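You operate a simulated robot arm through the tools that you are given. There is no shell and no other tool.

You run a simulated robot arm. Do the job below in one go: nothing can be reset, and whatever is moved stays where it is left.

## Task
Press the white finished cap's raised spout home and put it back.
Fine: use the lever press, and push its slide back in.

It is judged by the outcome, as a careful person would: the job done as asked, and still so three seconds after it is handed in. It fails if anything else is knocked over, pushed out of place, dropped, spilled or broken. Lids that push on must go on centred and level and be pressed home; caps that screw on are set level and turned clockwise until they are tight.

## Robot
A 7-joint arm with a two-finger parallel gripper, fixed in place. Base frame: the origin is at the foot of the arm, x ahead of it, y to its left, z up; the work surface is at about z = 0.86. Lengths are in m, angles in rad, forces in N, time in s.
Its first joint turns from -2.601 to 2.601 rad. Payload 3.43 kg.
The TCP is the grasp point between the finger pads, 0.03 m short of the fingertips. In the tool frame z runs along the fingers and y along their closing line. Largest opening 0.094 m; finger width 0.028, thickness 0.01; the body of the gripper, 0.05 by 0.096 m, starts 0.055 m behind the TCP.
Orientation is told as [roll, pitch, yaw] about the base's x, y, z axes, in that order, counted from this pose: with the fingers straight down and closing along the base's y, the tool's x points along the base's -x, its y along +y and its z along -z.

## Interface
- The arm moves only by the tool drive_tool. Its argument "deltas" is a list that holds one entry, the list of rows, each a list of 6 numbers: the shift along the tool's x, y, z in cm, then the turn, a rotation vector about the tool's x, y, z in rad. In form: [[[x, y, z, ax, ay, az], ...]]. A call has 1 to 20 rows; each row is the pose to reach, as a shift and turn from the pose commanded when the call began, along the tool's axes at that moment. "claw" is the gripper command, from -1 (fully open) to 1 (shut), values between in proportion, set as the call begins (left out, the last holds). Rows are played at 5 a second. More than 0.05 m and 0.15 rad between two rows, or a gripper value outside its range, and nothing of the call is played. A pose out of reach is approached as far as the arm can. The call stops where the force on the tool passes 40 N (or 10 N more than at its start, if that is more) or the arm is blocked; 0.2 s more then pass. Each finger travels about 0.045 m/s and halts on what it meets, pressing with about 41 N; the grip force reading is that of the motor and also rises with nothing between the fingers. The clock runs only during rows and for 0.2 s after the last one: add rows that repeat a pose to give the fingers time. It gives the time, the measured TCP pose, the force on the tool (base axes), the opening and the grip force at its end, in the units of the frame above (readings bear some noise), with the torque about the TCP (base axes, N m) and any sound that the robot's microphone picked up.
- Cameras (640 x 400 px; columns grow to the right, rows downward): "scene" is fixed at [0.05, 0.4992, 1.4382]; the picture's right is [0.84, -0.55, 0.00], its down [-0.34, -0.51, -0.79] and it looks along [0.43, 0.66, -0.61] (base axes); focal length 313 px, centre (320, 200). "wrist" rides on the gripper at [0.076, 0.014, -0.103] in the tool frame; the picture's right is [-0.18, 0.98, 0.00], its down [-0.75, -0.14, -0.64] and it looks along [-0.63, -0.12, 0.77] (tool axes); focal length 243 px, centre (320, 200). There is no depth. A picture from a camera that has moved, and an enlarged one, comes with that camera's place and axes in the base frame and with its lens.
- camera(camera): a new picture of that camera. It takes no simulated time.
- close_up(camera, box): a new picture of the part [left, top, right, bottom] of that camera's present view, enlarged. It takes no simulated time.
- job_done(): hands the job in; it is judged then, once.

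Places have to be worked out from the pictures, the camera data and where the tool is seen. Open the gripper and draw the arm clear of the work before you hand the job in, unless the task says otherwise.

The tools are called after ">>>" by a JSON object that holds its "fn" and its "kwargs". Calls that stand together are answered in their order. drive_tool: Moves the arm, as the interface text tells. Its arguments: {"type":"object","properties":{"deltas":{"type":"array","items":{"type":"array","items":{"type":"array","items":{"type":"number"}}}},"claw":{"type":"number"}},"required":["deltas"]} The other tools are called the same way: camera (camera) takes a picture; close_up (camera, box) takes an enlarged picture of a part of a camera's view; job_done () hands the job in.

At the start:

```text
t: 0.0
ee_pos: [0.567, 0.8091, 1.2142]
tool_rot: [-0.001, 0.0, 0.0]
wrist_force: [0.1, 0.2, -0.1]
ft_torque: [-0.02, 0.02, -0.01]
opening: 0.0941
grip_force: 0.0
```

scene: 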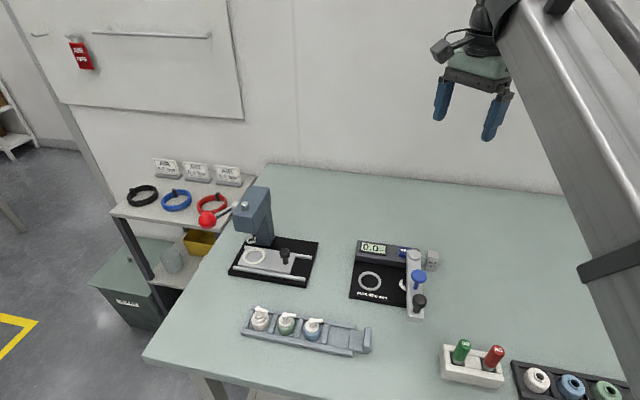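
wrist: 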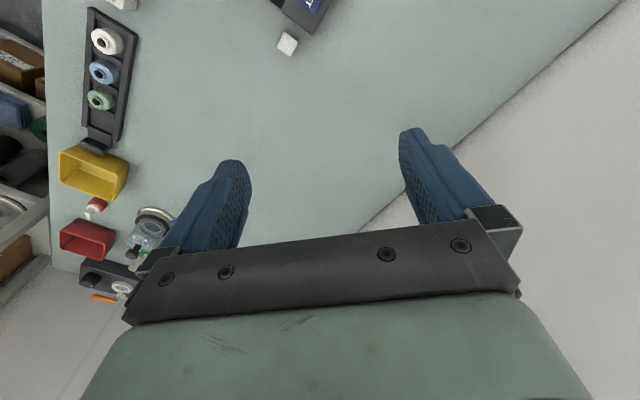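

I begin by looking closely at the press, the caps rack and the other parts in the scene view.

>>> {"fn": "close_up", "kwargs": {"camera": "scene", "box": [180, 170, 340, 290]}}

>>> {"fn": "close_up", "kwargs": {"camera": "scene", "box": [220, 290, 390, 370]}}

>>> {"fn": "close_up", "kwargs": {"camera": "scene", "box": [430, 320, 640, 400]}}

>>> {"fn": "close_up", "kwargs": {"camera": "scene", "box": [330, 220, 460, 330]}}

```text
3.33 times, centred on (260, 230) of scene
camera zoom: at [0.05, 0.4992, 1.4382], right [0.84, -0.55, 0.0], down [-0.34, -0.51, -0.79], along [0.43, 0.66, -0.61], focal length 1043 px, centre (520, 100)
```

zoom: 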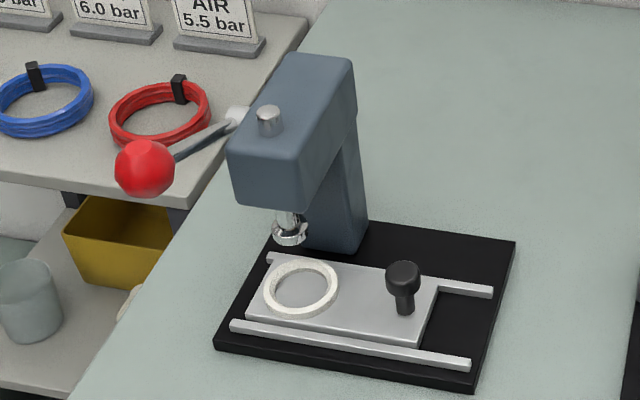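

```text
3.76 times, centred on (305, 330) of scene
camera zoom: at [0.05, 0.4992, 1.4382], right [0.84, -0.55, 0.0], down [-0.34, -0.51, -0.79], along [0.43, 0.66, -0.61], focal length 1178 px, centre (376, -289)
```

zoom: 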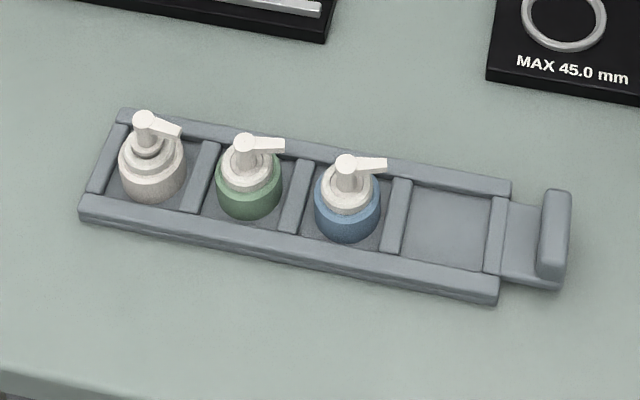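

```text
3.05 times, centred on (535, 360) of scene
camera zoom: at [0.05, 0.4992, 1.4382], right [0.84, -0.55, 0.0], down [-0.34, -0.51, -0.79], along [0.43, 0.66, -0.61], focal length 954 px, centre (-335, -288)
```

zoom: 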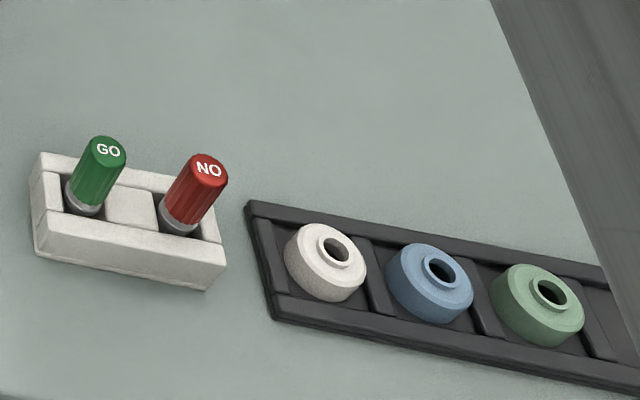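

```text
3.64 times, centred on (395, 275) of scene
camera zoom: at [0.05, 0.4992, 1.4382], right [0.84, -0.55, 0.0], down [-0.34, -0.51, -0.79], along [0.43, 0.66, -0.61], focal length 1138 px, centre (47, -73)
```

zoom: 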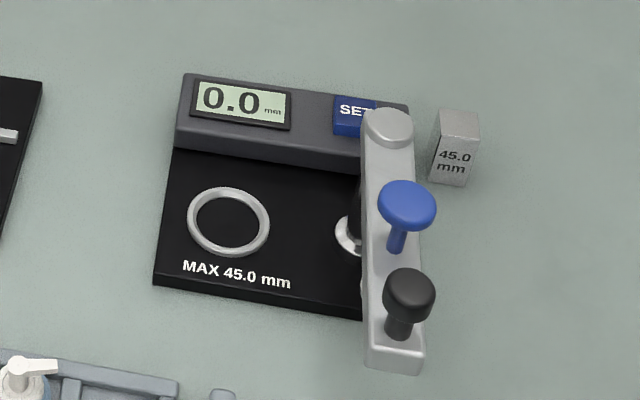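

The white cap (first slot of the grey tray) stands taller than its neighbours; the press is near (0.19, 1.01), its slide apparently in, and its rails run along about (+x, −y). I move over with the tool turned toward +y so the wrist camera can see the press and tray.

>>> {"fn": "drive_tool", "kwargs": {"deltas": [[[3, -0.5, 0, 0, 0, -0.14], [6, -1, 0, 0, 0, -0.28], [9, -1.5, 0, 0, 0, -0.42], [12, -2, 0, 0, 0, -0.56], [15, -2.5, 0, 0, 0, -0.7], [18, -3, 0, 0, 0, -0.84], [21, -3.5, 0, 0, 0, -0.98], [24, -4, 0, 0, 0, -1.12], [27, -4.5, 0, 0, 0, -1.26], [30, -5, 0, 0, 0, -1.4], [33, -5.5, 0, 0, 0, -1.5], [34.7, -6, 0, 0, 0, -1.571]]]}}

```text
t: 1.7
ee_pos: [0.3539, 0.778, 1.2034]
tool_rot: [0.004, -0.022, 0.996]
wrist_force: [0.7, 0.0, 0.2]
ft_torque: [0.01, 0.0, 0.02]
opening: 0.0938
grip_force: 0.0
out of reach, approached as far as the arm can: row 6, 7, 8
stopped in row 8: the force on the tool passed its limit at 53 N (the readings are from after the stop); the commanded pose is now the measured one
```

The move halted early at yaw ≈ 1.0 with "out of reach". I look to see whether anything was touched.

>>> {"fn": "camera", "kwargs": {"camera": "scene"}}

>>> {"fn": "camera", "kwargs": {"camera": "wrist"}}

```text
taken
```

scene: 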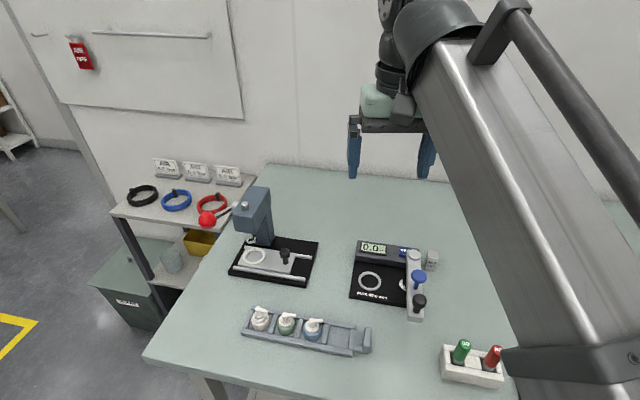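

```text
taken
camera wrist: at [0.3006, 0.7195, 1.3051], right [-0.72, 0.69, 0.01], down [0.52, 0.54, 0.66], along [0.45, 0.48, -0.75], focal length 243 px, centre (320, 200)
```

wrist: 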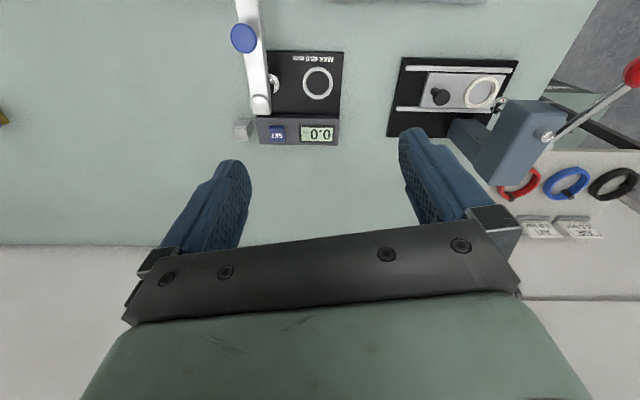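

The stop looks like a joint limit rather than a contact: nothing is disturbed. I drop a bit and move toward (0.25, 0.75, 1.10) keeping yaw, to learn what is reachable.

>>> {"fn": "drive_tool", "kwargs": {"deltas": [[[1, 0.9, 1.25, 0, 0, 0], [2, 1.8, 2.5, 0, 0, 0], [3, 2.7, 3.75, 0, 0, 0], [4, 3.6, 5, 0, 0, 0], [5, 4.5, 6.25, 0, 0, 0], [6, 5.4, 7.5, 0, 0, 0], [7, 6.3, 8.75, 0, 0, 0], [8, 7.2, 10, 0, 0, 0], [8, 7.2, 10, 0, 0, 0]]]}}

```text
t: 3.7
ee_pos: [0.2514, 0.7519, 1.1009]
tool_rot: [0.004, -0.02, 0.995]
wrist_force: [0.1, -0.9, 0.2]
ft_torque: [0.0, -0.02, 0.01]
opening: 0.0939
grip_force: 0.1
```

Reached fine. Now I try turning further to yaw ≈ 1.57 in place.

>>> {"fn": "drive_tool", "kwargs": {"deltas": [[[0, 0, 0, 0, 0, -0.1], [0, 0, 0, 0, 0, -0.2], [0, 0, 0, 0, 0, -0.3], [0, 0, 0, 0, 0, -0.4], [0, 0, 0, 0, 0, -0.5], [0, 0, 0, 0, 0, -0.575], [0, 0, 0, 0, 0, -0.575]]]}}

>>> {"fn": "camera", "kwargs": {"camera": "wrist"}}

>>> {"fn": "camera", "kwargs": {"camera": "scene"}}

```text
t: 5.3
ee_pos: [0.2501, 0.7515, 1.1018]
tool_rot: [-0.007, -0.02, 1.573]
wrist_force: [1.1, 0.7, -0.7]
ft_torque: [0.0, 0.04, 0.0]
opening: 0.0942
grip_force: 0.0
```

```text
taken
camera wrist: at [0.2362, 0.6731, 1.2039], right [-0.98, 0.18, 0.0], down [0.14, 0.74, 0.66], along [0.12, 0.65, -0.75], focal length 243 px, centre (320, 200)
```

wrist: 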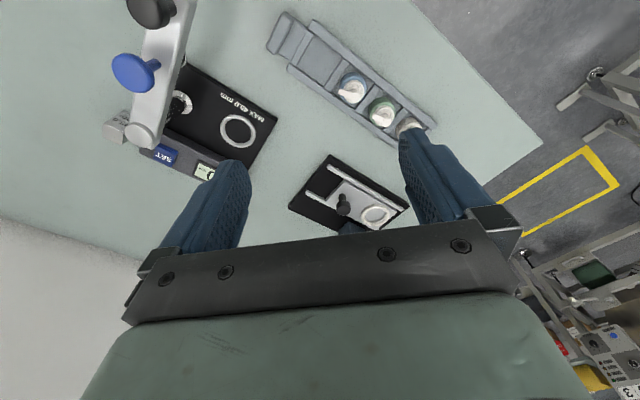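

```text
taken
```

scene: 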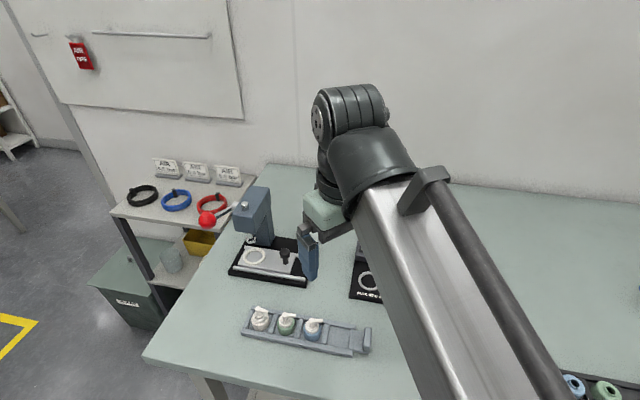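

Yaw 1.57 works and the ring comes out at (0.192, 1.007), matching the scene camera. I turn on to yaw ≈ 2.36 while backing off toward (+x, −y) so the wrist camera sees the press from the slide side.

>>> {"fn": "drive_tool", "kwargs": {"deltas": [[[0.5, -0.8, 0, 0, 0, -0.13], [1, -1.6, 0, 0, 0, -0.26], [1.5, -2.4, 0, 0, 0, -0.39], [2, -3.2, 0, 0, 0, -0.52], [2.5, -4, 0, 0, 0, -0.65], [3, -5, 0, 0, 0, -0.783], [3, -5, 0, 0, 0, -0.783]]]}}

>>> {"fn": "camera", "kwargs": {"camera": "wrist"}}

>>> {"fn": "camera", "kwargs": {"camera": "scene"}}

```text
t: 6.9
ee_pos: [0.3001, 0.7224, 1.1018]
tool_rot: [-0.019, -0.009, 2.355]
wrist_force: [-0.2, 0.9, 0.3]
ft_torque: [0.0, 0.01, 0.01]
opening: 0.094
grip_force: 0.0
```

```text
taken
camera wrist: at [0.3449, 0.6552, 1.2053], right [-0.83, -0.56, -0.02], down [-0.44, 0.62, 0.65], along [-0.36, 0.54, -0.76], focal length 243 px, centre (320, 200)
```

wrist: 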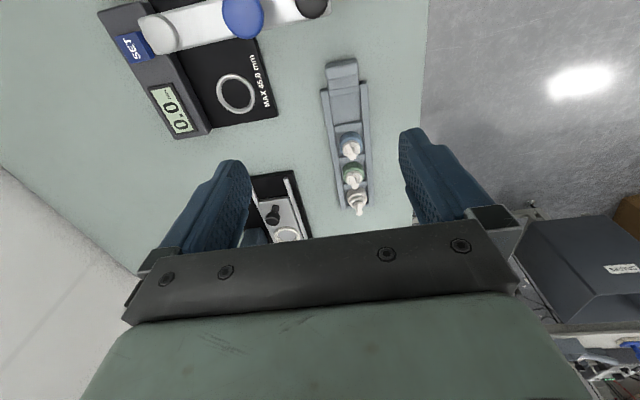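

```text
taken
```

scene: 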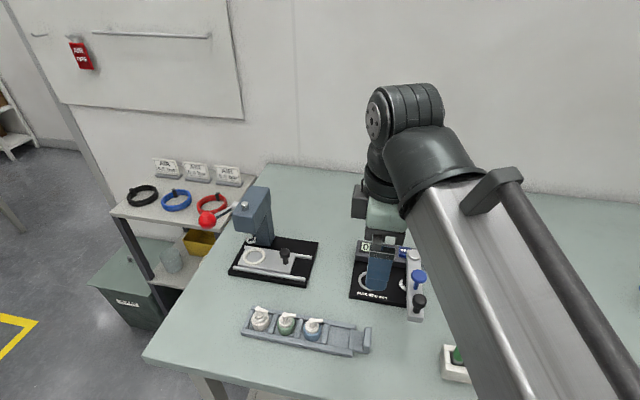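

Yaw 2.36 is reachable too. I shift toward the press for a better look and take out the ~0.02 rad tilt left from the early stop.

>>> {"fn": "drive_tool", "kwargs": {"deltas": [[[-2, -2.7, 0, -0.006, 0.003, 0], [-4, -5.4, 0, -0.012, 0.006, 0], [-6, -8.1, 0, -0.019, 0.009, 0], [-6, -8.1, 0, -0.019, 0.009, 0]]]}}

>>> {"fn": "camera", "kwargs": {"camera": "wrist"}}

>>> {"fn": "camera", "kwargs": {"camera": "scene"}}

```text
t: 7.9
ee_pos: [0.3151, 0.8222, 1.105]
tool_rot: [0.001, 0.002, 2.352]
wrist_force: [0.3, -0.5, -0.1]
ft_torque: [0.0, 0.0, 0.02]
opening: 0.0939
grip_force: 0.0
```

```text
taken
camera wrist: at [0.3596, 0.7576, 1.2086], right [-0.83, -0.56, 0.0], down [-0.43, 0.63, 0.64], along [-0.36, 0.53, -0.77], focal length 243 px, centre (320, 200)
```

wrist: 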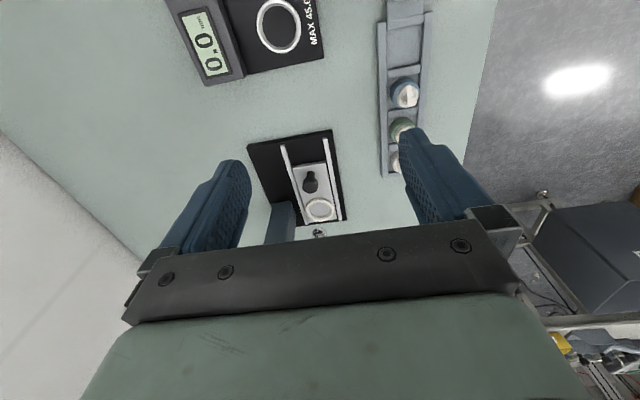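

```text
taken
```

scene: 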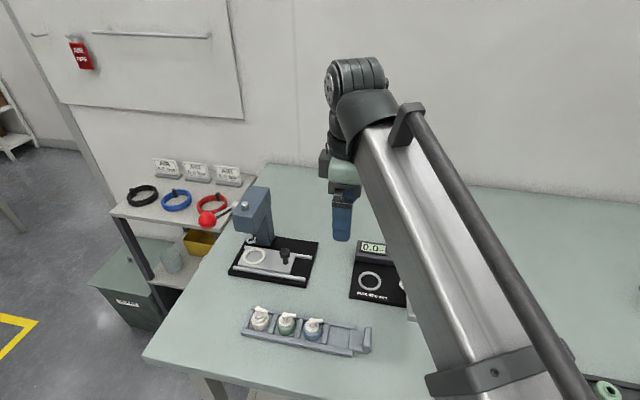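

>>> {"fn": "close_up", "kwargs": {"camera": "wrist", "box": [230, 110, 390, 250]}}

>>> {"fn": "close_up", "kwargs": {"camera": "wrist", "box": [350, 50, 450, 190]}}

>>> {"fn": "close_up", "kwargs": {"camera": "scene", "box": [190, 180, 290, 260]}}

```text
2.86 times, centred on (310, 180) of wrist
camera zoom: at [0.3596, 0.7576, 1.2086], right [-0.83, -0.56, 0.0], down [-0.43, 0.63, 0.64], along [-0.36, 0.53, -0.77], focal length 693 px, centre (349, 257)
```

zoom: 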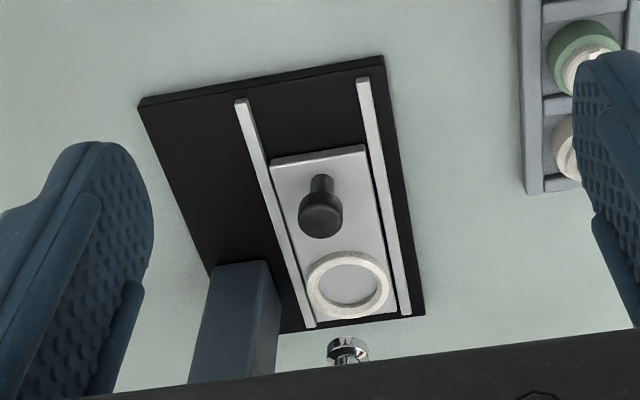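

```text
2.86 times, centred on (400, 120) of wrist
camera zoom: at [0.3596, 0.7576, 1.2086], right [-0.83, -0.56, 0.0], down [-0.43, 0.63, 0.64], along [-0.36, 0.53, -0.77], focal length 693 px, centre (91, 429)
```

zoom: 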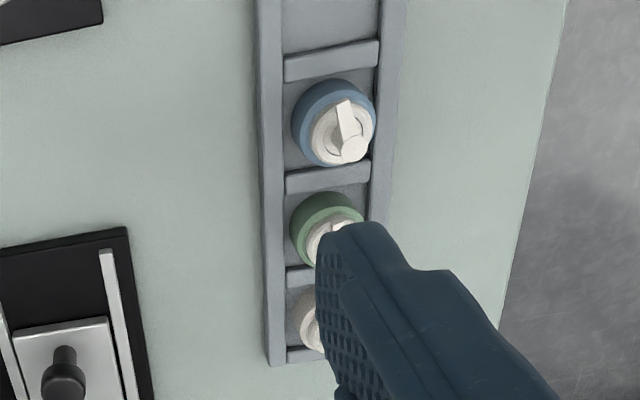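

```text
5.00 times, centred on (240, 220) of scene
camera zoom: at [0.05, 0.4992, 1.4382], right [0.84, -0.55, 0.0], down [-0.34, -0.51, -0.79], along [0.43, 0.66, -0.61], focal length 1565 px, centre (720, 100)
```

zoom: 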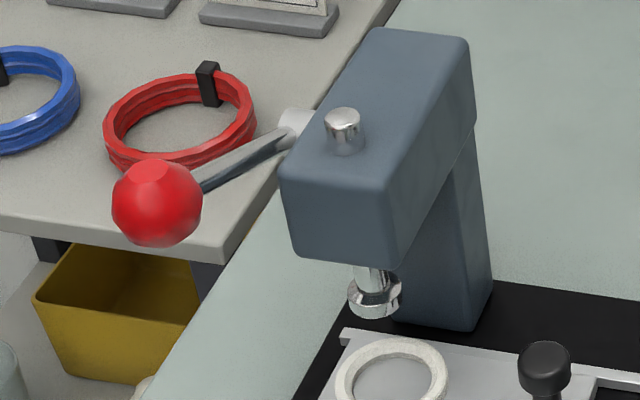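

Slide axis runs along about (0.707, −0.707); knob at ≈ (0.250, 0.947), top ≈ 0.91; ball ≈ (0.113, 0.990, 1.04) on the far side of the head. I move above the knob with the fingers half open.

>>> {"fn": "drive_tool", "kwargs": {"deltas": [[[-3.4, -1.05, 2, 0, 0, 0], [-6.8, -2.1, 4, 0, 0, 0], [-10.2, -3.15, 7, 0, 0, 0], [-13.5, -4.17, 10.5, 0, 0, 0], [-13.5, -4.17, 10.5, 0, 0, 0]]], "claw": -0.06}}

>>> {"fn": "camera", "kwargs": {"camera": "scene"}}

>>> {"fn": "camera", "kwargs": {"camera": "wrist"}}

```text
t: 9.1
ee_pos: [0.2496, 0.9472, 0.9993]
tool_rot: [0.0, 0.001, 2.353]
wrist_force: [0.6, 0.9, 0.7]
ft_torque: [-0.01, 0.02, -0.02]
opening: 0.0501
grip_force: 0.1
```

```text
taken
```

scene: 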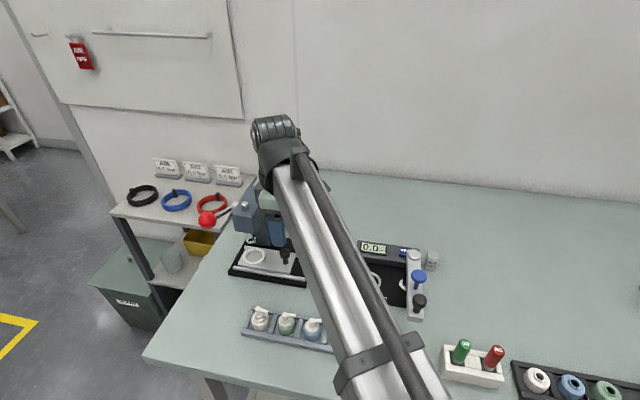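

```text
taken
camera wrist: at [0.2946, 0.8821, 1.1031], right [-0.83, -0.56, 0.0], down [-0.43, 0.63, 0.64], along [-0.36, 0.53, -0.77], focal length 243 px, centre (320, 200)
```

wrist: 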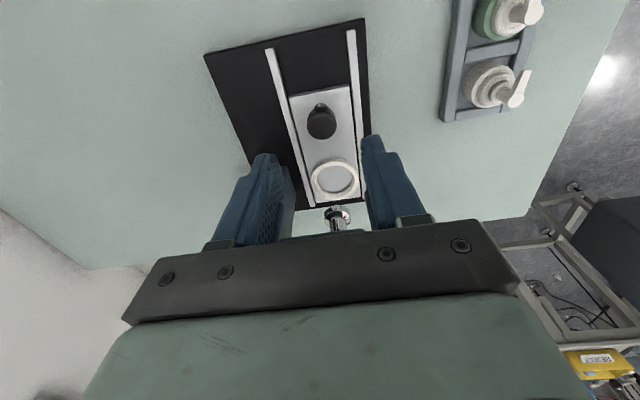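

Knob estimate is confirmed at (0.250, 0.947). I descend to TCP z ≈ 0.918 and close on the knob.

>>> {"fn": "drive_tool", "kwargs": {"deltas": [[[0, 0, 3, 0, 0, 0], [0, 0, 5.5, 0, 0, 0], [0, 0, 7, 0, 0, 0], [0, 0, 8.1, 0, 0, 0], [0, 0, 8.1, 0, 0, 0]]]}}

>>> {"fn": "drive_tool", "kwargs": {"deltas": [[[0, 0, 0, 0, 0, 0], [0, 0, 0, 0, 0, 0], [0, 0, 0, 0, 0, 0], [0, 0, 0, 0, 0, 0]]], "claw": 0.8}}

>>> {"fn": "camera", "kwargs": {"camera": "wrist"}}

```text
t: 10.3
ee_pos: [0.2507, 0.9479, 0.9182]
tool_rot: [0.0, 0.001, 2.352]
wrist_force: [-0.8, -0.1, 0.5]
ft_torque: [-0.01, 0.01, 0.01]
opening: 0.0499
grip_force: 0.1
```

```text
t: 11.3
ee_pos: [0.249, 0.9464, 0.9182]
tool_rot: [0.004, 0.004, 2.356]
wrist_force: [-11.2, -14.7, -3.0]
ft_torque: [-0.16, 0.09, 0.08]
opening: 0.0234
grip_force: 45.3
```

```text
taken
camera wrist: at [0.2939, 0.8815, 1.0215], right [-0.83, -0.56, 0.0], down [-0.43, 0.64, 0.64], along [-0.36, 0.53, -0.77], focal length 243 px, centre (320, 200)
```

wrist: 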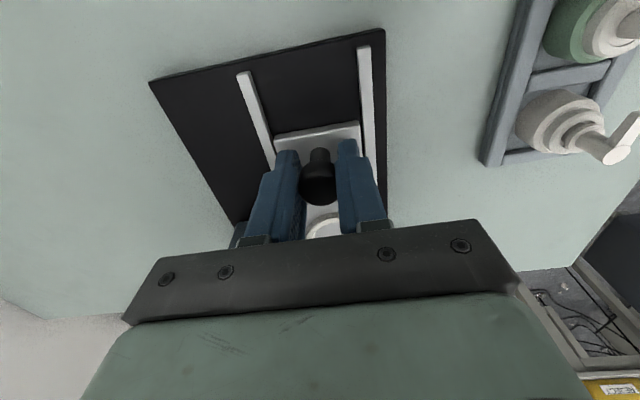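

Knob is held (23.4 mm). There's a sideways load from a ~1.5 mm offset; I relieve it and start pulling the slide out along (+x, −y).

>>> {"fn": "drive_tool", "kwargs": {"deltas": [[[0, 0.15, 0, 0, 0, 0], [0.5, 0.15, 0, 0, 0, 0], [1, 0.15, 0, 0, 0, 0], [1.5, 0.15, 0, 0, 0, 0], [2, 0.15, 0, 0, 0, 0], [2, 0.15, 0, 0, 0, 0]]]}}

>>> {"fn": "camera", "kwargs": {"camera": "wrist"}}

```text
t: 12.7
ee_pos: [0.2648, 0.931, 0.917]
tool_rot: [-0.001, 0.0, 2.354]
wrist_force: [-0.9, -0.5, 3.6]
ft_torque: [-0.16, -0.27, -0.08]
opening: 0.0231
grip_force: 45.3
```

```text
taken
camera wrist: at [0.3085, 0.8661, 1.0214], right [-0.83, -0.56, 0.0], down [-0.43, 0.63, 0.64], along [-0.36, 0.53, -0.77], focal length 243 px, centre (320, 200)
```

wrist: 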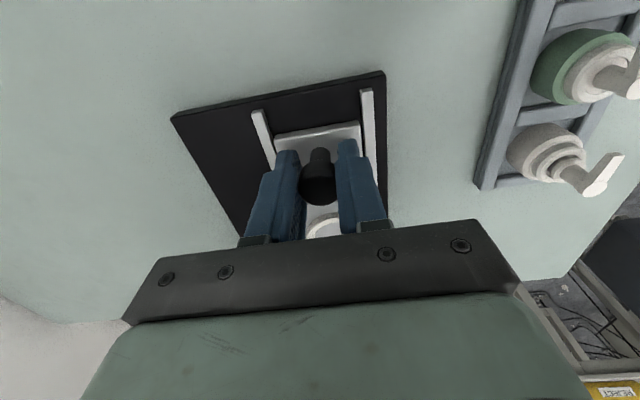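

The slide follows with almost no resistance. I keep pulling until it meets its stop.

>>> {"fn": "drive_tool", "kwargs": {"deltas": [[[0.6, 0, 0, 0, 0, 0], [1.2, 0, 0, 0, 0, 0], [1.8, 0, 0, 0, 0, 0], [2.4, 0, 0, 0, 0, 0], [3, 0, 0, 0, 0, 0], [3.6, 0, 0, 0, 0, 0], [4.2, 0, 0, 0, 0, 0], [4.8, 0, 0, 0, 0, 0], [4.8, 0, 0, 0, 0, 0]]]}}

>>> {"fn": "camera", "kwargs": {"camera": "wrist"}}

>>> {"fn": "close_up", "kwargs": {"camera": "scene", "box": [180, 170, 340, 290]}}

```text
t: 14.7
ee_pos: [0.2973, 0.8969, 0.9185]
tool_rot: [-0.001, 0.0, 2.353]
wrist_force: [5.1, 6.9, 12.4]
ft_torque: [-0.07, -0.05, 0.07]
opening: 0.0236
grip_force: 44.8
```

```text
taken
camera wrist: at [0.3422, 0.8326, 1.0214], right [-0.83, -0.56, 0.0], down [-0.43, 0.63, 0.64], along [-0.36, 0.53, -0.77], focal length 243 px, centre (320, 200)
```

wrist: 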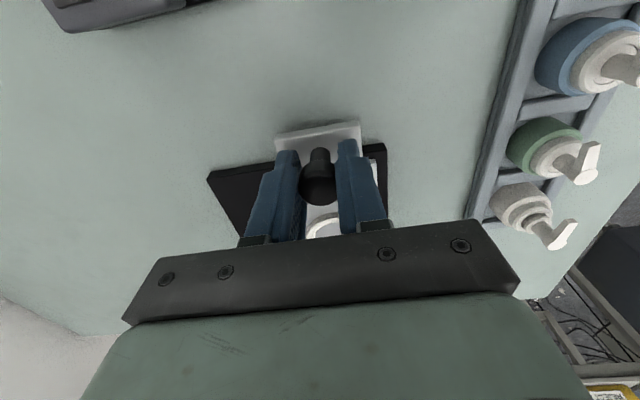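

```text
3.33 times, centred on (260, 230) of scene
camera zoom: at [0.05, 0.4992, 1.4382], right [0.84, -0.55, 0.0], down [-0.34, -0.51, -0.79], along [0.43, 0.66, -0.61], focal length 1043 px, centre (520, 100)
```

zoom: 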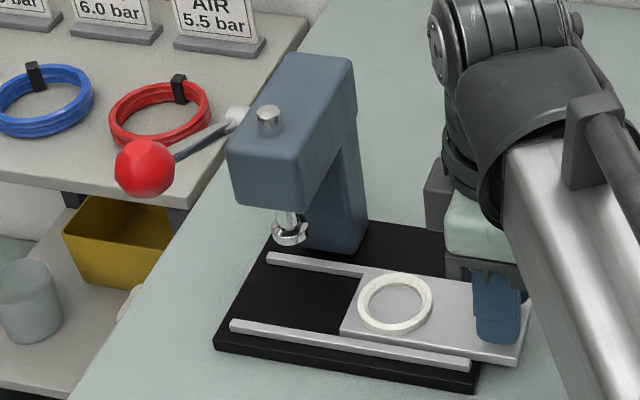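

The slide is out ~68 mm and the ring is clear of the head. Before releasing I look closely at the gripper's surroundings (there's a black box on the press side of the hand).

>>> {"fn": "close_up", "kwargs": {"camera": "scene", "box": [240, 150, 360, 280]}}

```text
3.08 times, centred on (300, 215) of scene
camera zoom: at [0.05, 0.4992, 1.4382], right [0.84, -0.55, 0.0], down [-0.34, -0.51, -0.79], along [0.43, 0.66, -0.61], focal length 963 px, centre (382, 154)
```

zoom: 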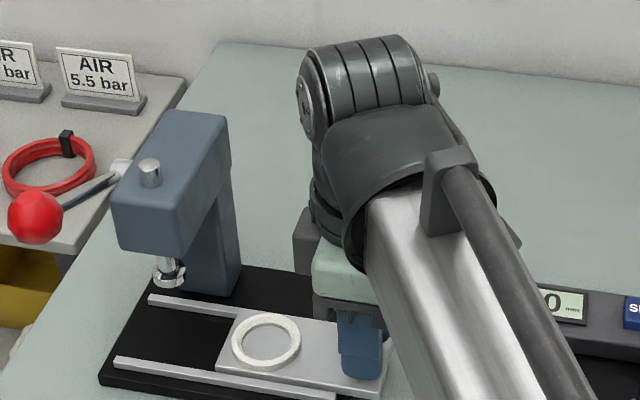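

The small black box protrudes toward the press by perhaps 5 cm at head height, so I want more clearance when loading. I pull the slide a bit further in small steps, watching for its stop.

>>> {"fn": "drive_tool", "kwargs": {"deltas": [[[0.3, 0, 0, 0, 0, 0], [0.6, 0, 0, 0, 0, 0], [0.9, 0, 0, 0, 0, 0], [1.2, 0, 0, 0, 0, 0], [1.2, 0, 0, 0, 0, 0]]]}}

>>> {"fn": "close_up", "kwargs": {"camera": "scene", "box": [180, 170, 340, 290]}}

>>> {"fn": "camera", "kwargs": {"camera": "wrist"}}

```text
t: 15.9
ee_pos: [0.3054, 0.8884, 0.9184]
tool_rot: [-0.001, 0.0, 2.352]
wrist_force: [7.7, 4.9, 15.2]
ft_torque: [0.43, 0.19, 0.05]
opening: 0.0231
grip_force: 45.2
```

```text
3.33 times, centred on (260, 230) of scene
camera zoom: at [0.05, 0.4992, 1.4382], right [0.84, -0.55, 0.0], down [-0.34, -0.51, -0.79], along [0.43, 0.66, -0.61], focal length 1043 px, centre (520, 100)
```

zoom: 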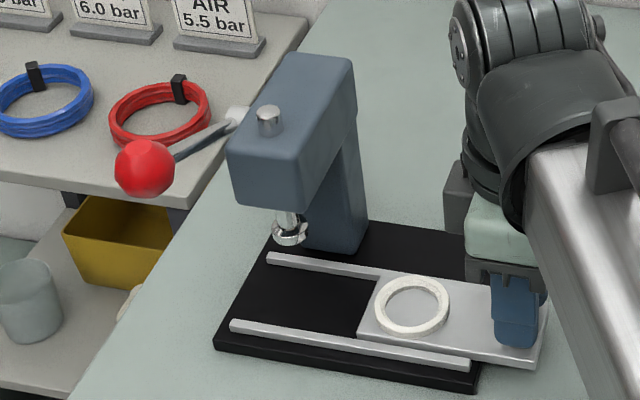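

```text
taken
camera wrist: at [0.3506, 0.8241, 1.0214], right [-0.83, -0.56, 0.0], down [-0.43, 0.63, 0.64], along [-0.36, 0.53, -0.77], focal length 243 px, centre (320, 200)
```

wrist: 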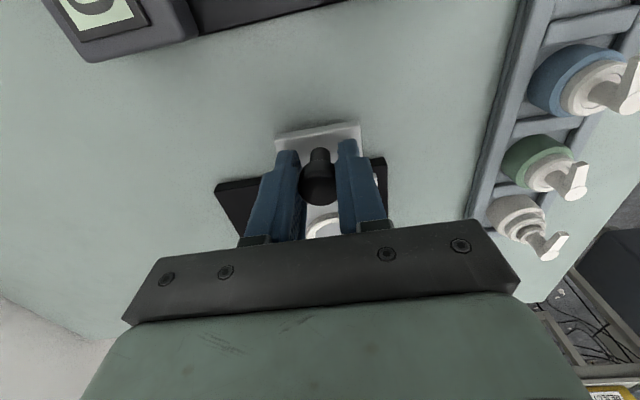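

Slide is out ~80 mm, ring now near (0.250, 0.946). I relieve the residual forces, then open the fingers and rise clear.

>>> {"fn": "drive_tool", "kwargs": {"deltas": [[[0, -0.07, -0.1, 0, 0, 0], [0, -0.07, -0.1, 0, 0, 0]]]}}

>>> {"fn": "drive_tool", "kwargs": {"deltas": [[[0, 0, 0, 0, 0, 0], [0, 0, 0, 0, 0, 0], [0, 0, 0, 0, 0, 0], [0, 0, -1.5, 0, 0, 0], [0, 0, -4, 0, 0, 0], [0, 0, -8, 0, 0, 0], [0, 0, -12, 0, 0, 0], [0, 0, -12, 0, 0, 0]]], "claw": -0.06}}

>>> {"fn": "camera", "kwargs": {"camera": "wrist"}}

>>> {"fn": "close_up", "kwargs": {"camera": "scene", "box": [180, 170, 340, 290]}}

```text
t: 16.5
ee_pos: [0.3056, 0.89, 0.9181]
tool_rot: [0.001, 0.001, 2.352]
wrist_force: [3.5, 0.1, 5.3]
ft_torque: [0.76, 0.43, -0.11]
opening: 0.0234
grip_force: 44.6
```

```text
t: 18.3
ee_pos: [0.3062, 0.8888, 1.0391]
tool_rot: [0.0, 0.002, 2.353]
wrist_force: [0.0, 0.1, -0.1]
ft_torque: [0.01, -0.01, -0.03]
opening: 0.0498
grip_force: 0.0
```

```text
taken
camera wrist: at [0.3507, 0.8258, 1.1428], right [-0.83, -0.56, 0.0], down [-0.43, 0.63, 0.64], along [-0.36, 0.53, -0.77], focal length 243 px, centre (320, 200)
```

wrist: 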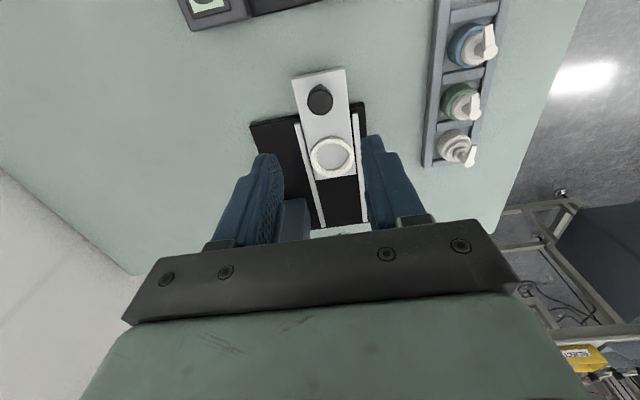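

```text
3.33 times, centred on (260, 230) of scene
camera zoom: at [0.05, 0.4992, 1.4382], right [0.84, -0.55, 0.0], down [-0.34, -0.51, -0.79], along [0.43, 0.66, -0.61], focal length 1043 px, centre (520, 100)
```

zoom: 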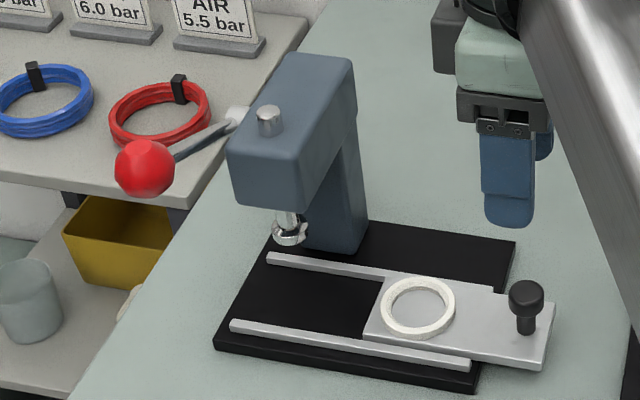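

The slide sits level and out. I zoom the wrist view on the ring and on the white cap to fix positions.

>>> {"fn": "close_up", "kwargs": {"camera": "wrist", "box": [270, 60, 390, 240]}}

>>> {"fn": "close_up", "kwargs": {"camera": "wrist", "box": [410, 10, 510, 180]}}

>>> {"fn": "close_up", "kwargs": {"camera": "scene", "box": [235, 295, 295, 345]}}

```text
2.22 times, centred on (330, 150) of wrist
camera zoom: at [0.3507, 0.8258, 1.1428], right [-0.83, -0.56, 0.0], down [-0.43, 0.63, 0.64], along [-0.36, 0.53, -0.77], focal length 539 px, centre (298, 311)
```

zoom: 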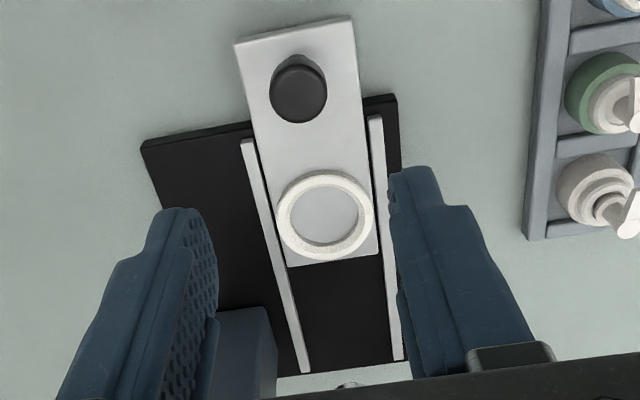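

```text
2.35 times, centred on (460, 95) of wrist
camera zoom: at [0.3507, 0.8258, 1.1428], right [-0.83, -0.56, 0.0], down [-0.43, 0.63, 0.64], along [-0.36, 0.53, -0.77], focal length 571 px, centre (-9, 447)
```

zoom: 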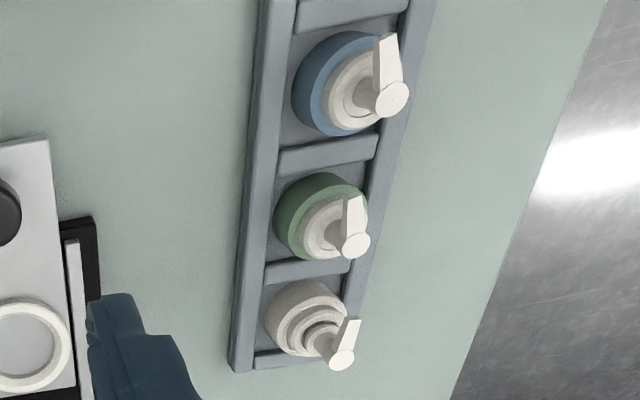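

```text
8.00 times, centred on (265, 320) of scene
camera zoom: at [0.05, 0.4992, 1.4382], right [0.84, -0.55, 0.0], down [-0.34, -0.51, -0.79], along [0.43, 0.66, -0.61], focal length 2503 px, centre (760, -760)
```

zoom: 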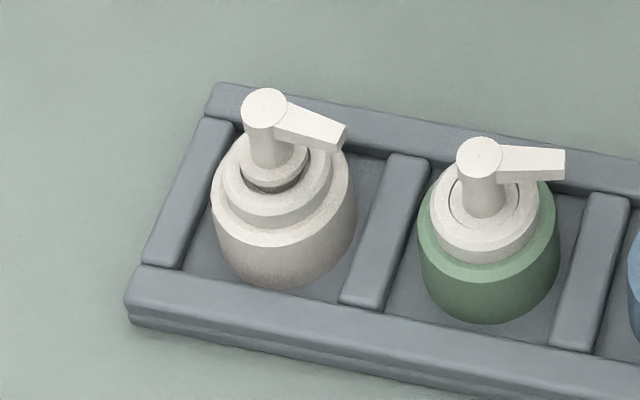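

Cap stem top triangulates to ≈ (0.137, 0.849, 0.914), about 6 mm higher than the green one. I move above the white cap, keeping high, then look closely at body and tray wall heights.

>>> {"fn": "drive_tool", "kwargs": {"deltas": [[[-2.3, 3.74, 0, 0, 0, 0], [-4.6, 7.48, 0, 0, 0, 0], [-6.9, 11.2, 1, 0, 0, 0], [-9.17, 14.94, 3, 0, 0, 0], [-9.17, 14.94, 4, 0, 0, 0], [-9.17, 14.94, 4, 0, 0, 0]]], "claw": -0.19}}

>>> {"fn": "camera", "kwargs": {"camera": "wrist"}}

>>> {"fn": "close_up", "kwargs": {"camera": "scene", "box": [220, 240, 340, 360]}}

```text
t: 19.7
ee_pos: [0.1339, 0.8492, 0.999]
tool_rot: [0.001, 0.001, 2.353]
wrist_force: [-0.4, -0.8, 0.4]
ft_torque: [0.03, 0.0, -0.01]
opening: 0.056
grip_force: 0.0
```

```text
taken
camera wrist: at [0.1784, 0.7846, 1.1026], right [-0.83, -0.56, 0.0], down [-0.43, 0.63, 0.64], along [-0.36, 0.53, -0.77], focal length 243 px, centre (320, 200)
```

wrist: 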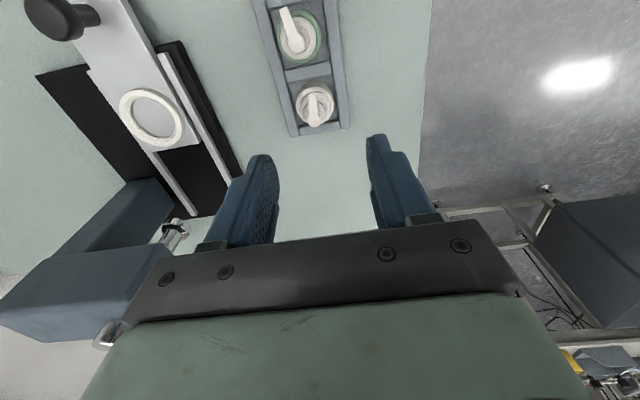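

```text
3.33 times, centred on (280, 300) of scene
camera zoom: at [0.05, 0.4992, 1.4382], right [0.84, -0.55, 0.0], down [-0.34, -0.51, -0.79], along [0.43, 0.66, -0.61], focal length 1043 px, centre (453, -133)
```

zoom: 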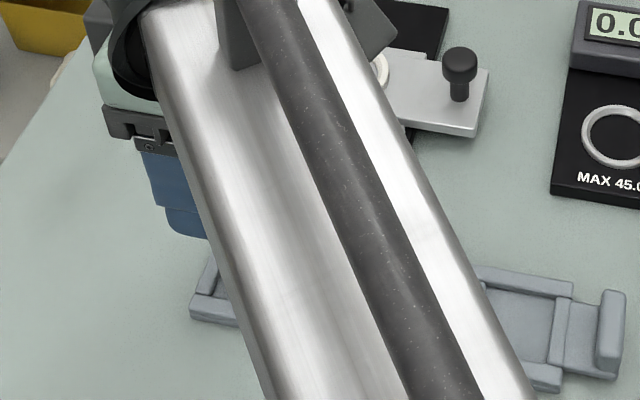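

>>> {"fn": "close_up", "kwargs": {"camera": "wrist", "box": [250, 0, 390, 140]}}

>>> {"fn": "close_up", "kwargs": {"camera": "wrist", "box": [280, 70, 350, 140]}}

```text
2.86 times, centred on (320, 70) of wrist
camera zoom: at [0.1784, 0.7846, 1.1026], right [-0.83, -0.56, 0.0], down [-0.43, 0.63, 0.64], along [-0.36, 0.53, -0.77], focal length 693 px, centre (320, 571)
```

zoom: 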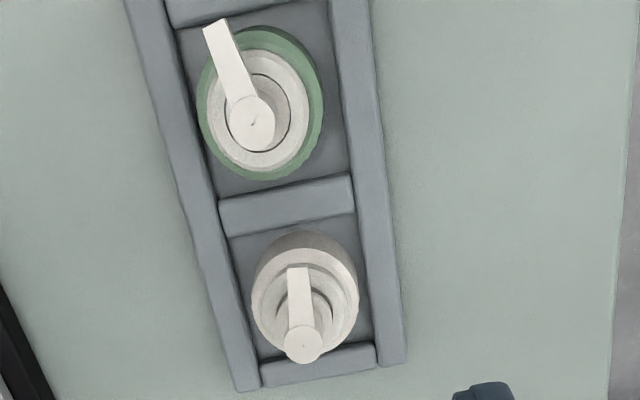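

```text
5.71 times, centred on (315, 105) of wrist
camera zoom: at [0.1784, 0.7846, 1.1026], right [-0.83, -0.56, 0.0], down [-0.43, 0.63, 0.64], along [-0.36, 0.53, -0.77], focal length 1386 px, centre (349, 743)
```

zoom: 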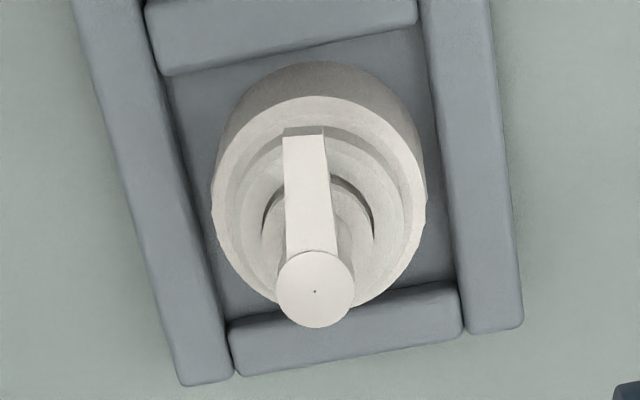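

Cap centre comes out at ≈ (0.140, 0.849), body ≈ 33.5 mm, nozzle pointing roughly along (0.55, −0.83), so clear of fingers closing along (1, 1). I shift 6 mm and descend to TCP z ≈ 0.901 in steps.

>>> {"fn": "drive_tool", "kwargs": {"deltas": [[[0.46, -0.43, 0, 0, 0, 0], [0.46, -0.43, 3, 0, 0, 0], [0.46, -0.43, 6, 0, 0, 0], [0.46, -0.43, 8, 0, 0, 0], [0.46, -0.43, 9, 0, 0, 0], [0.46, -0.43, 9.4, 0, 0, 0], [0.46, -0.43, 9.8, 0, 0, 0], [0.46, -0.43, 9.8, 0, 0, 0]]]}}

>>> {"fn": "camera", "kwargs": {"camera": "wrist"}}

>>> {"fn": "close_up", "kwargs": {"camera": "wrist", "box": [230, 100, 410, 240]}}

```text
t: 21.5
ee_pos: [0.1411, 0.8481, 0.9019]
tool_rot: [-0.002, 0.001, 2.354]
wrist_force: [1.4, 1.3, 22.5]
ft_torque: [-0.17, 0.13, 0.08]
opening: 0.0558
grip_force: 0.1
```

```text
taken
camera wrist: at [0.186, 0.784, 1.0056], right [-0.83, -0.56, 0.0], down [-0.43, 0.63, 0.64], along [-0.36, 0.53, -0.77], focal length 243 px, centre (320, 200)
```

wrist: 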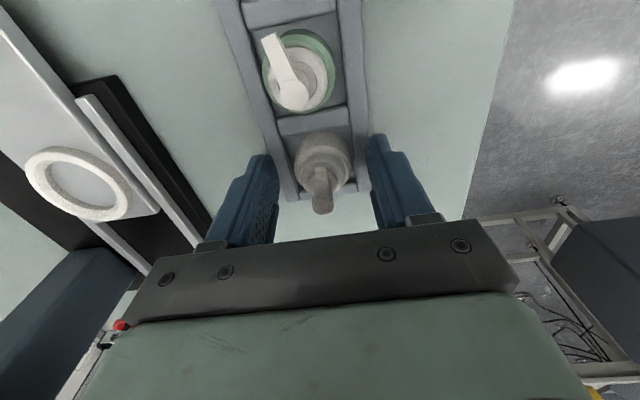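

```text
2.86 times, centred on (320, 170) of wrist
camera zoom: at [0.186, 0.784, 1.0056], right [-0.83, -0.56, 0.0], down [-0.43, 0.63, 0.64], along [-0.36, 0.53, -0.77], focal length 693 px, centre (320, 286)
```

zoom: 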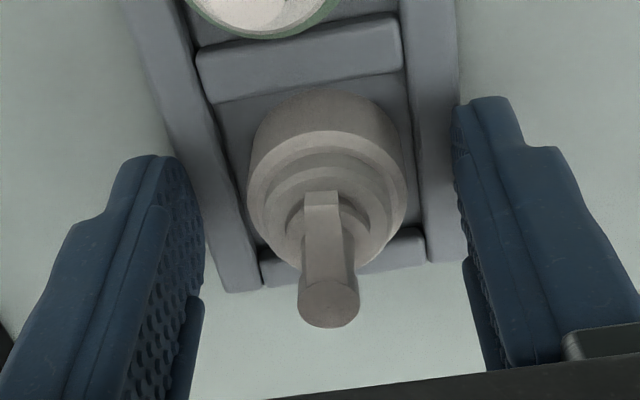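

The fingertips touched the tray's side walls (tip z ≈ 0.872). I lift ~3.5 mm off them and close on the cap body.

>>> {"fn": "drive_tool", "kwargs": {"deltas": [[[0, 0, -0.35, 0, 0, 0], [0, 0, -0.35, 0, 0, 0]]]}}

>>> {"fn": "drive_tool", "kwargs": {"deltas": [[[0, 0, 0, 0, 0, 0], [0, 0, 0, 0, 0, 0], [0, 0, 0, 0, 0, 0], [0, 0, 0, 0, 0, 0]]], "claw": 0.6}}

>>> {"fn": "close_up", "kwargs": {"camera": "wrist", "box": [230, 100, 410, 240]}}

```text
t: 22.1
ee_pos: [0.1412, 0.8489, 0.9051]
tool_rot: [0.0, 0.0, 2.353]
wrist_force: [0.2, 0.1, 0.4]
ft_torque: [-0.01, 0.0, 0.04]
opening: 0.0558
grip_force: 0.1
```

```text
t: 23.1
ee_pos: [0.1417, 0.8497, 0.9036]
tool_rot: [0.0, 0.003, 2.353]
wrist_force: [0.7, -0.5, 0.2]
ft_torque: [-0.03, -0.01, -0.01]
opening: 0.0313
grip_force: 10.3
```

```text
2.86 times, centred on (320, 170) of wrist
camera zoom: at [0.1855, 0.7845, 1.0077], right [-0.83, -0.56, 0.0], down [-0.43, 0.63, 0.64], along [-0.36, 0.53, -0.77], focal length 693 px, centre (320, 286)
```

zoom: 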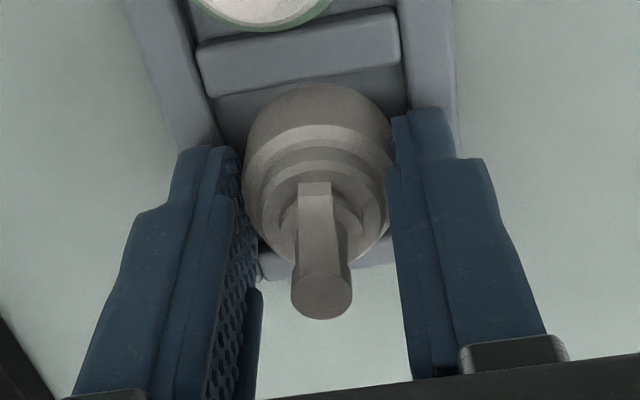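

The fingers closed to 31.3 mm with grip still building. I hold a moment more to see it settle.

>>> {"fn": "drive_tool", "kwargs": {"deltas": [[[0, 0, 0, 0, 0, 0], [0, 0, 0, 0, 0, 0]]]}}

>>> {"fn": "close_up", "kwargs": {"camera": "wrist", "box": [260, 120, 380, 220]}}

```text
t: 23.7
ee_pos: [0.1417, 0.8494, 0.9038]
tool_rot: [0.001, 0.003, 2.354]
wrist_force: [0.3, -0.6, 0.8]
ft_torque: [-0.05, 0.01, 0.02]
opening: 0.0317
grip_force: 9.9
```

```text
4.00 times, centred on (320, 170) of wrist
camera zoom: at [0.1855, 0.7845, 1.0077], right [-0.83, -0.56, 0.0], down [-0.43, 0.63, 0.64], along [-0.36, 0.53, -0.77], focal length 970 px, centre (320, 320)
```

zoom: 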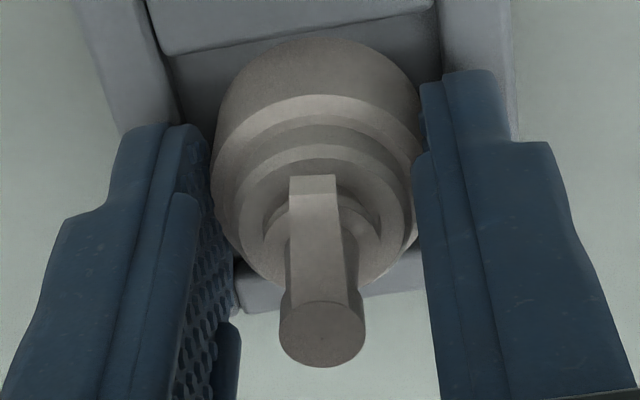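

Grip reads only 10 N; I firm it up slightly to see whether the fingers are on the straight body wall.

>>> {"fn": "drive_tool", "kwargs": {"deltas": [[[0, 0, 0, 0, 0, 0], [0, 0, 0, 0, 0, 0], [0, 0, 0, 0, 0, 0]]], "claw": 0.8}}

>>> {"fn": "close_up", "kwargs": {"camera": "wrist", "box": [260, 120, 380, 220]}}

```text
t: 24.5
ee_pos: [0.1405, 0.8493, 0.9044]
tool_rot: [-0.001, 0.001, 2.352]
wrist_force: [0.1, -0.2, -0.3]
ft_torque: [0.02, -0.04, -0.04]
opening: 0.0315
grip_force: 9.9
```

```text
4.00 times, centred on (320, 170) of wrist
camera zoom: at [0.1855, 0.7845, 1.0077], right [-0.83, -0.56, 0.0], down [-0.43, 0.63, 0.64], along [-0.36, 0.53, -0.77], focal length 970 px, centre (320, 320)
```

zoom: 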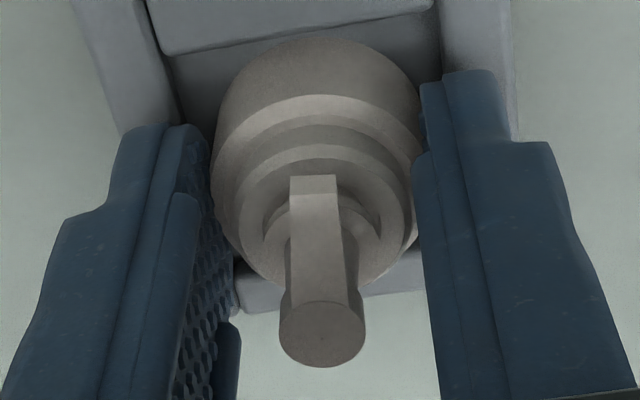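

Stable at 31.5 mm. I lift a little and check that the cap comes up level.

>>> {"fn": "drive_tool", "kwargs": {"deltas": [[[0, 0, -0.3, 0, 0, 0], [0, 0, -0.8, 0, 0, 0], [0, 0, -1.5, 0, 0, 0], [0, 0, -1.5, 0, 0, 0]]]}}

>>> {"fn": "close_up", "kwargs": {"camera": "wrist", "box": [240, 80, 400, 230]}}

```text
t: 25.5
ee_pos: [0.1414, 0.8495, 0.9206]
tool_rot: [0.0, 0.001, 2.352]
wrist_force: [-0.1, -0.3, 0.0]
ft_torque: [0.0, -0.02, 0.01]
opening: 0.0317
grip_force: 10.2
```

```text
2.67 times, centred on (320, 155) of wrist
camera zoom: at [0.1861, 0.7847, 1.0228], right [-0.83, -0.56, 0.0], down [-0.43, 0.63, 0.64], along [-0.36, 0.53, -0.77], focal length 647 px, centre (320, 320)
```

zoom: 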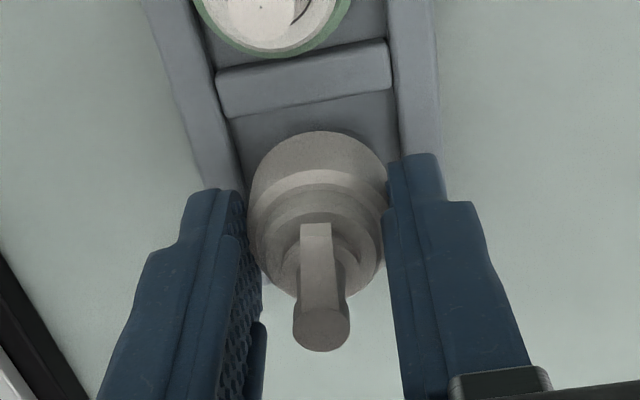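

The cap is held level. I raise to ~0.985 and carry it over the ring at ≈ (0.253, 0.943), then look before lowering.

>>> {"fn": "drive_tool", "kwargs": {"deltas": [[[0, 0, -3.5, 0, 0, 0], [0, 0, -6.5, 0, 0, 0], [0.4, -3.5, -6.5, 0, 0, 0], [0.8, -7, -6.5, 0, 0, 0], [1.23, -10.5, -6.5, 0, 0, 0], [1.23, -13, -6.5, 0, 0, 0], [1.23, -14.52, -6.5, 0, 0, 0], [1.23, -14.52, -6.5, 0, 0, 0], [1.23, -14.52, -4, 0, 0, 0], [1.23, -14.52, -4, 0, 0, 0]]]}}

>>> {"fn": "camera", "kwargs": {"camera": "wrist"}}

>>> {"fn": "close_up", "kwargs": {"camera": "wrist", "box": [230, 80, 410, 240]}}

>>> {"fn": "close_up", "kwargs": {"camera": "scene", "box": [220, 180, 340, 290]}}

```text
t: 27.7
ee_pos: [0.2547, 0.9438, 0.9608]
tool_rot: [-0.002, 0.005, 2.352]
wrist_force: [-0.2, -0.3, -0.5]
ft_torque: [-0.01, -0.03, -0.03]
opening: 0.0316
grip_force: 9.3
```

```text
taken
camera wrist: at [0.2993, 0.8789, 1.0629], right [-0.83, -0.56, 0.0], down [-0.43, 0.63, 0.64], along [-0.36, 0.53, -0.77], focal length 243 px, centre (320, 200)
```

wrist: 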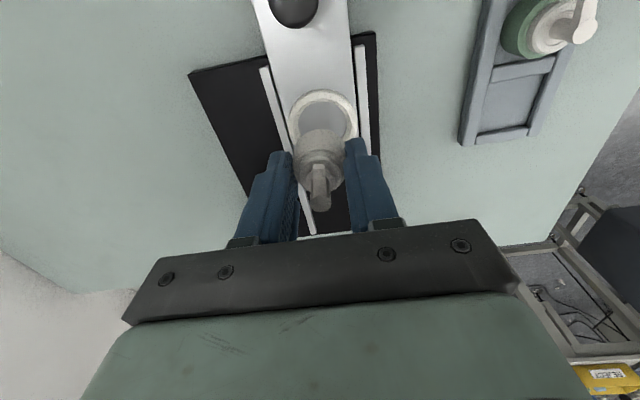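

```text
2.50 times, centred on (320, 160) of wrist
camera zoom: at [0.2993, 0.8789, 1.0629], right [-0.83, -0.56, 0.0], down [-0.43, 0.63, 0.64], along [-0.36, 0.53, -0.77], focal length 606 px, centre (320, 300)
```

zoom: 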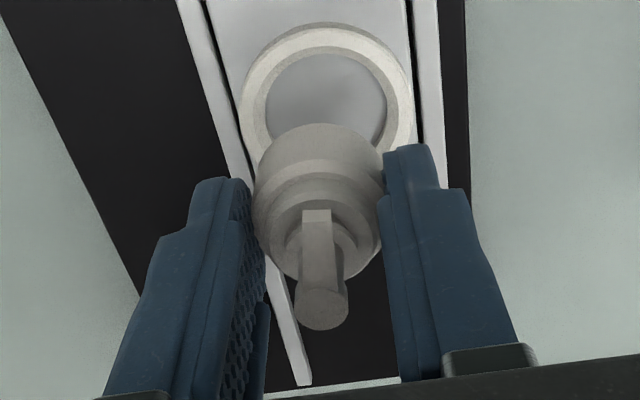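

```text
3.64 times, centred on (280, 235) of scene
camera zoom: at [0.05, 0.4992, 1.4382], right [0.84, -0.55, 0.0], down [-0.34, -0.51, -0.79], along [0.43, 0.66, -0.61], focal length 1138 px, centre (466, 73)
```

zoom: 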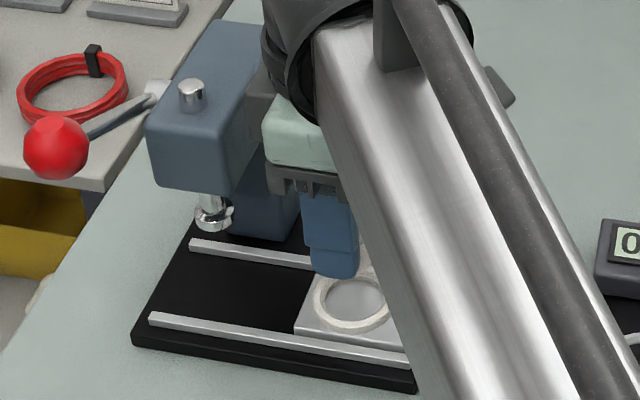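

Ring centre ≈ (0.2543, 0.9412), cap held ≈ (0.255, 0.945): I shift ≈ 4 mm toward −y and lower to just above the ring, then look again.

>>> {"fn": "drive_tool", "kwargs": {"deltas": [[[0.26, 0.28, 0, 0, 0, 0], [0.26, 0.28, 1.5, 0, 0, 0], [0.26, 0.28, 2.5, 0, 0, 0], [0.26, 0.28, 3.1, 0, 0, 0], [0.26, 0.28, 3.1, 0, 0, 0]]]}}

>>> {"fn": "close_up", "kwargs": {"camera": "wrist", "box": [240, 80, 400, 220]}}

>>> {"fn": "close_up", "kwargs": {"camera": "scene", "box": [250, 220, 330, 290]}}

```text
t: 28.9
ee_pos: [0.2526, 0.9394, 0.9302]
tool_rot: [0.001, 0.001, 2.352]
wrist_force: [-0.8, 0.0, -0.5]
ft_torque: [-0.02, 0.01, 0.01]
opening: 0.0316
grip_force: 9.7
```

```text
2.86 times, centred on (320, 150) of wrist
camera zoom: at [0.2977, 0.8739, 1.0316], right [-0.83, -0.56, 0.0], down [-0.43, 0.63, 0.64], along [-0.36, 0.53, -0.77], focal length 693 px, centre (320, 343)
```

zoom: 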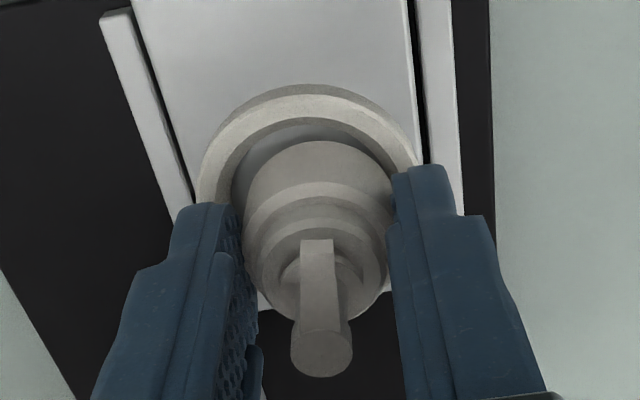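

```text
5.71 times, centred on (290, 255) of scene
camera zoom: at [0.05, 0.4992, 1.4382], right [0.84, -0.55, 0.0], down [-0.34, -0.51, -0.79], along [0.43, 0.66, -0.61], focal length 1788 px, centre (491, -114)
```

zoom: 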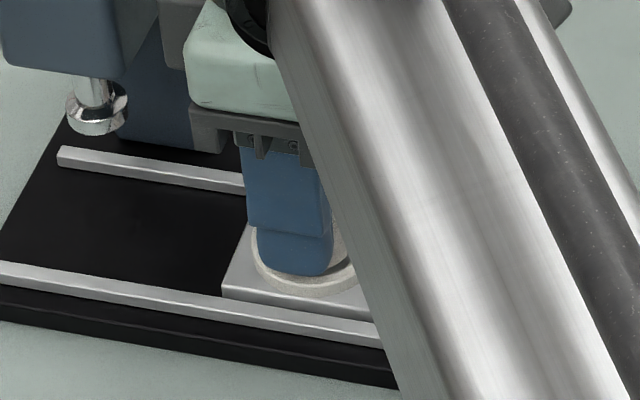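

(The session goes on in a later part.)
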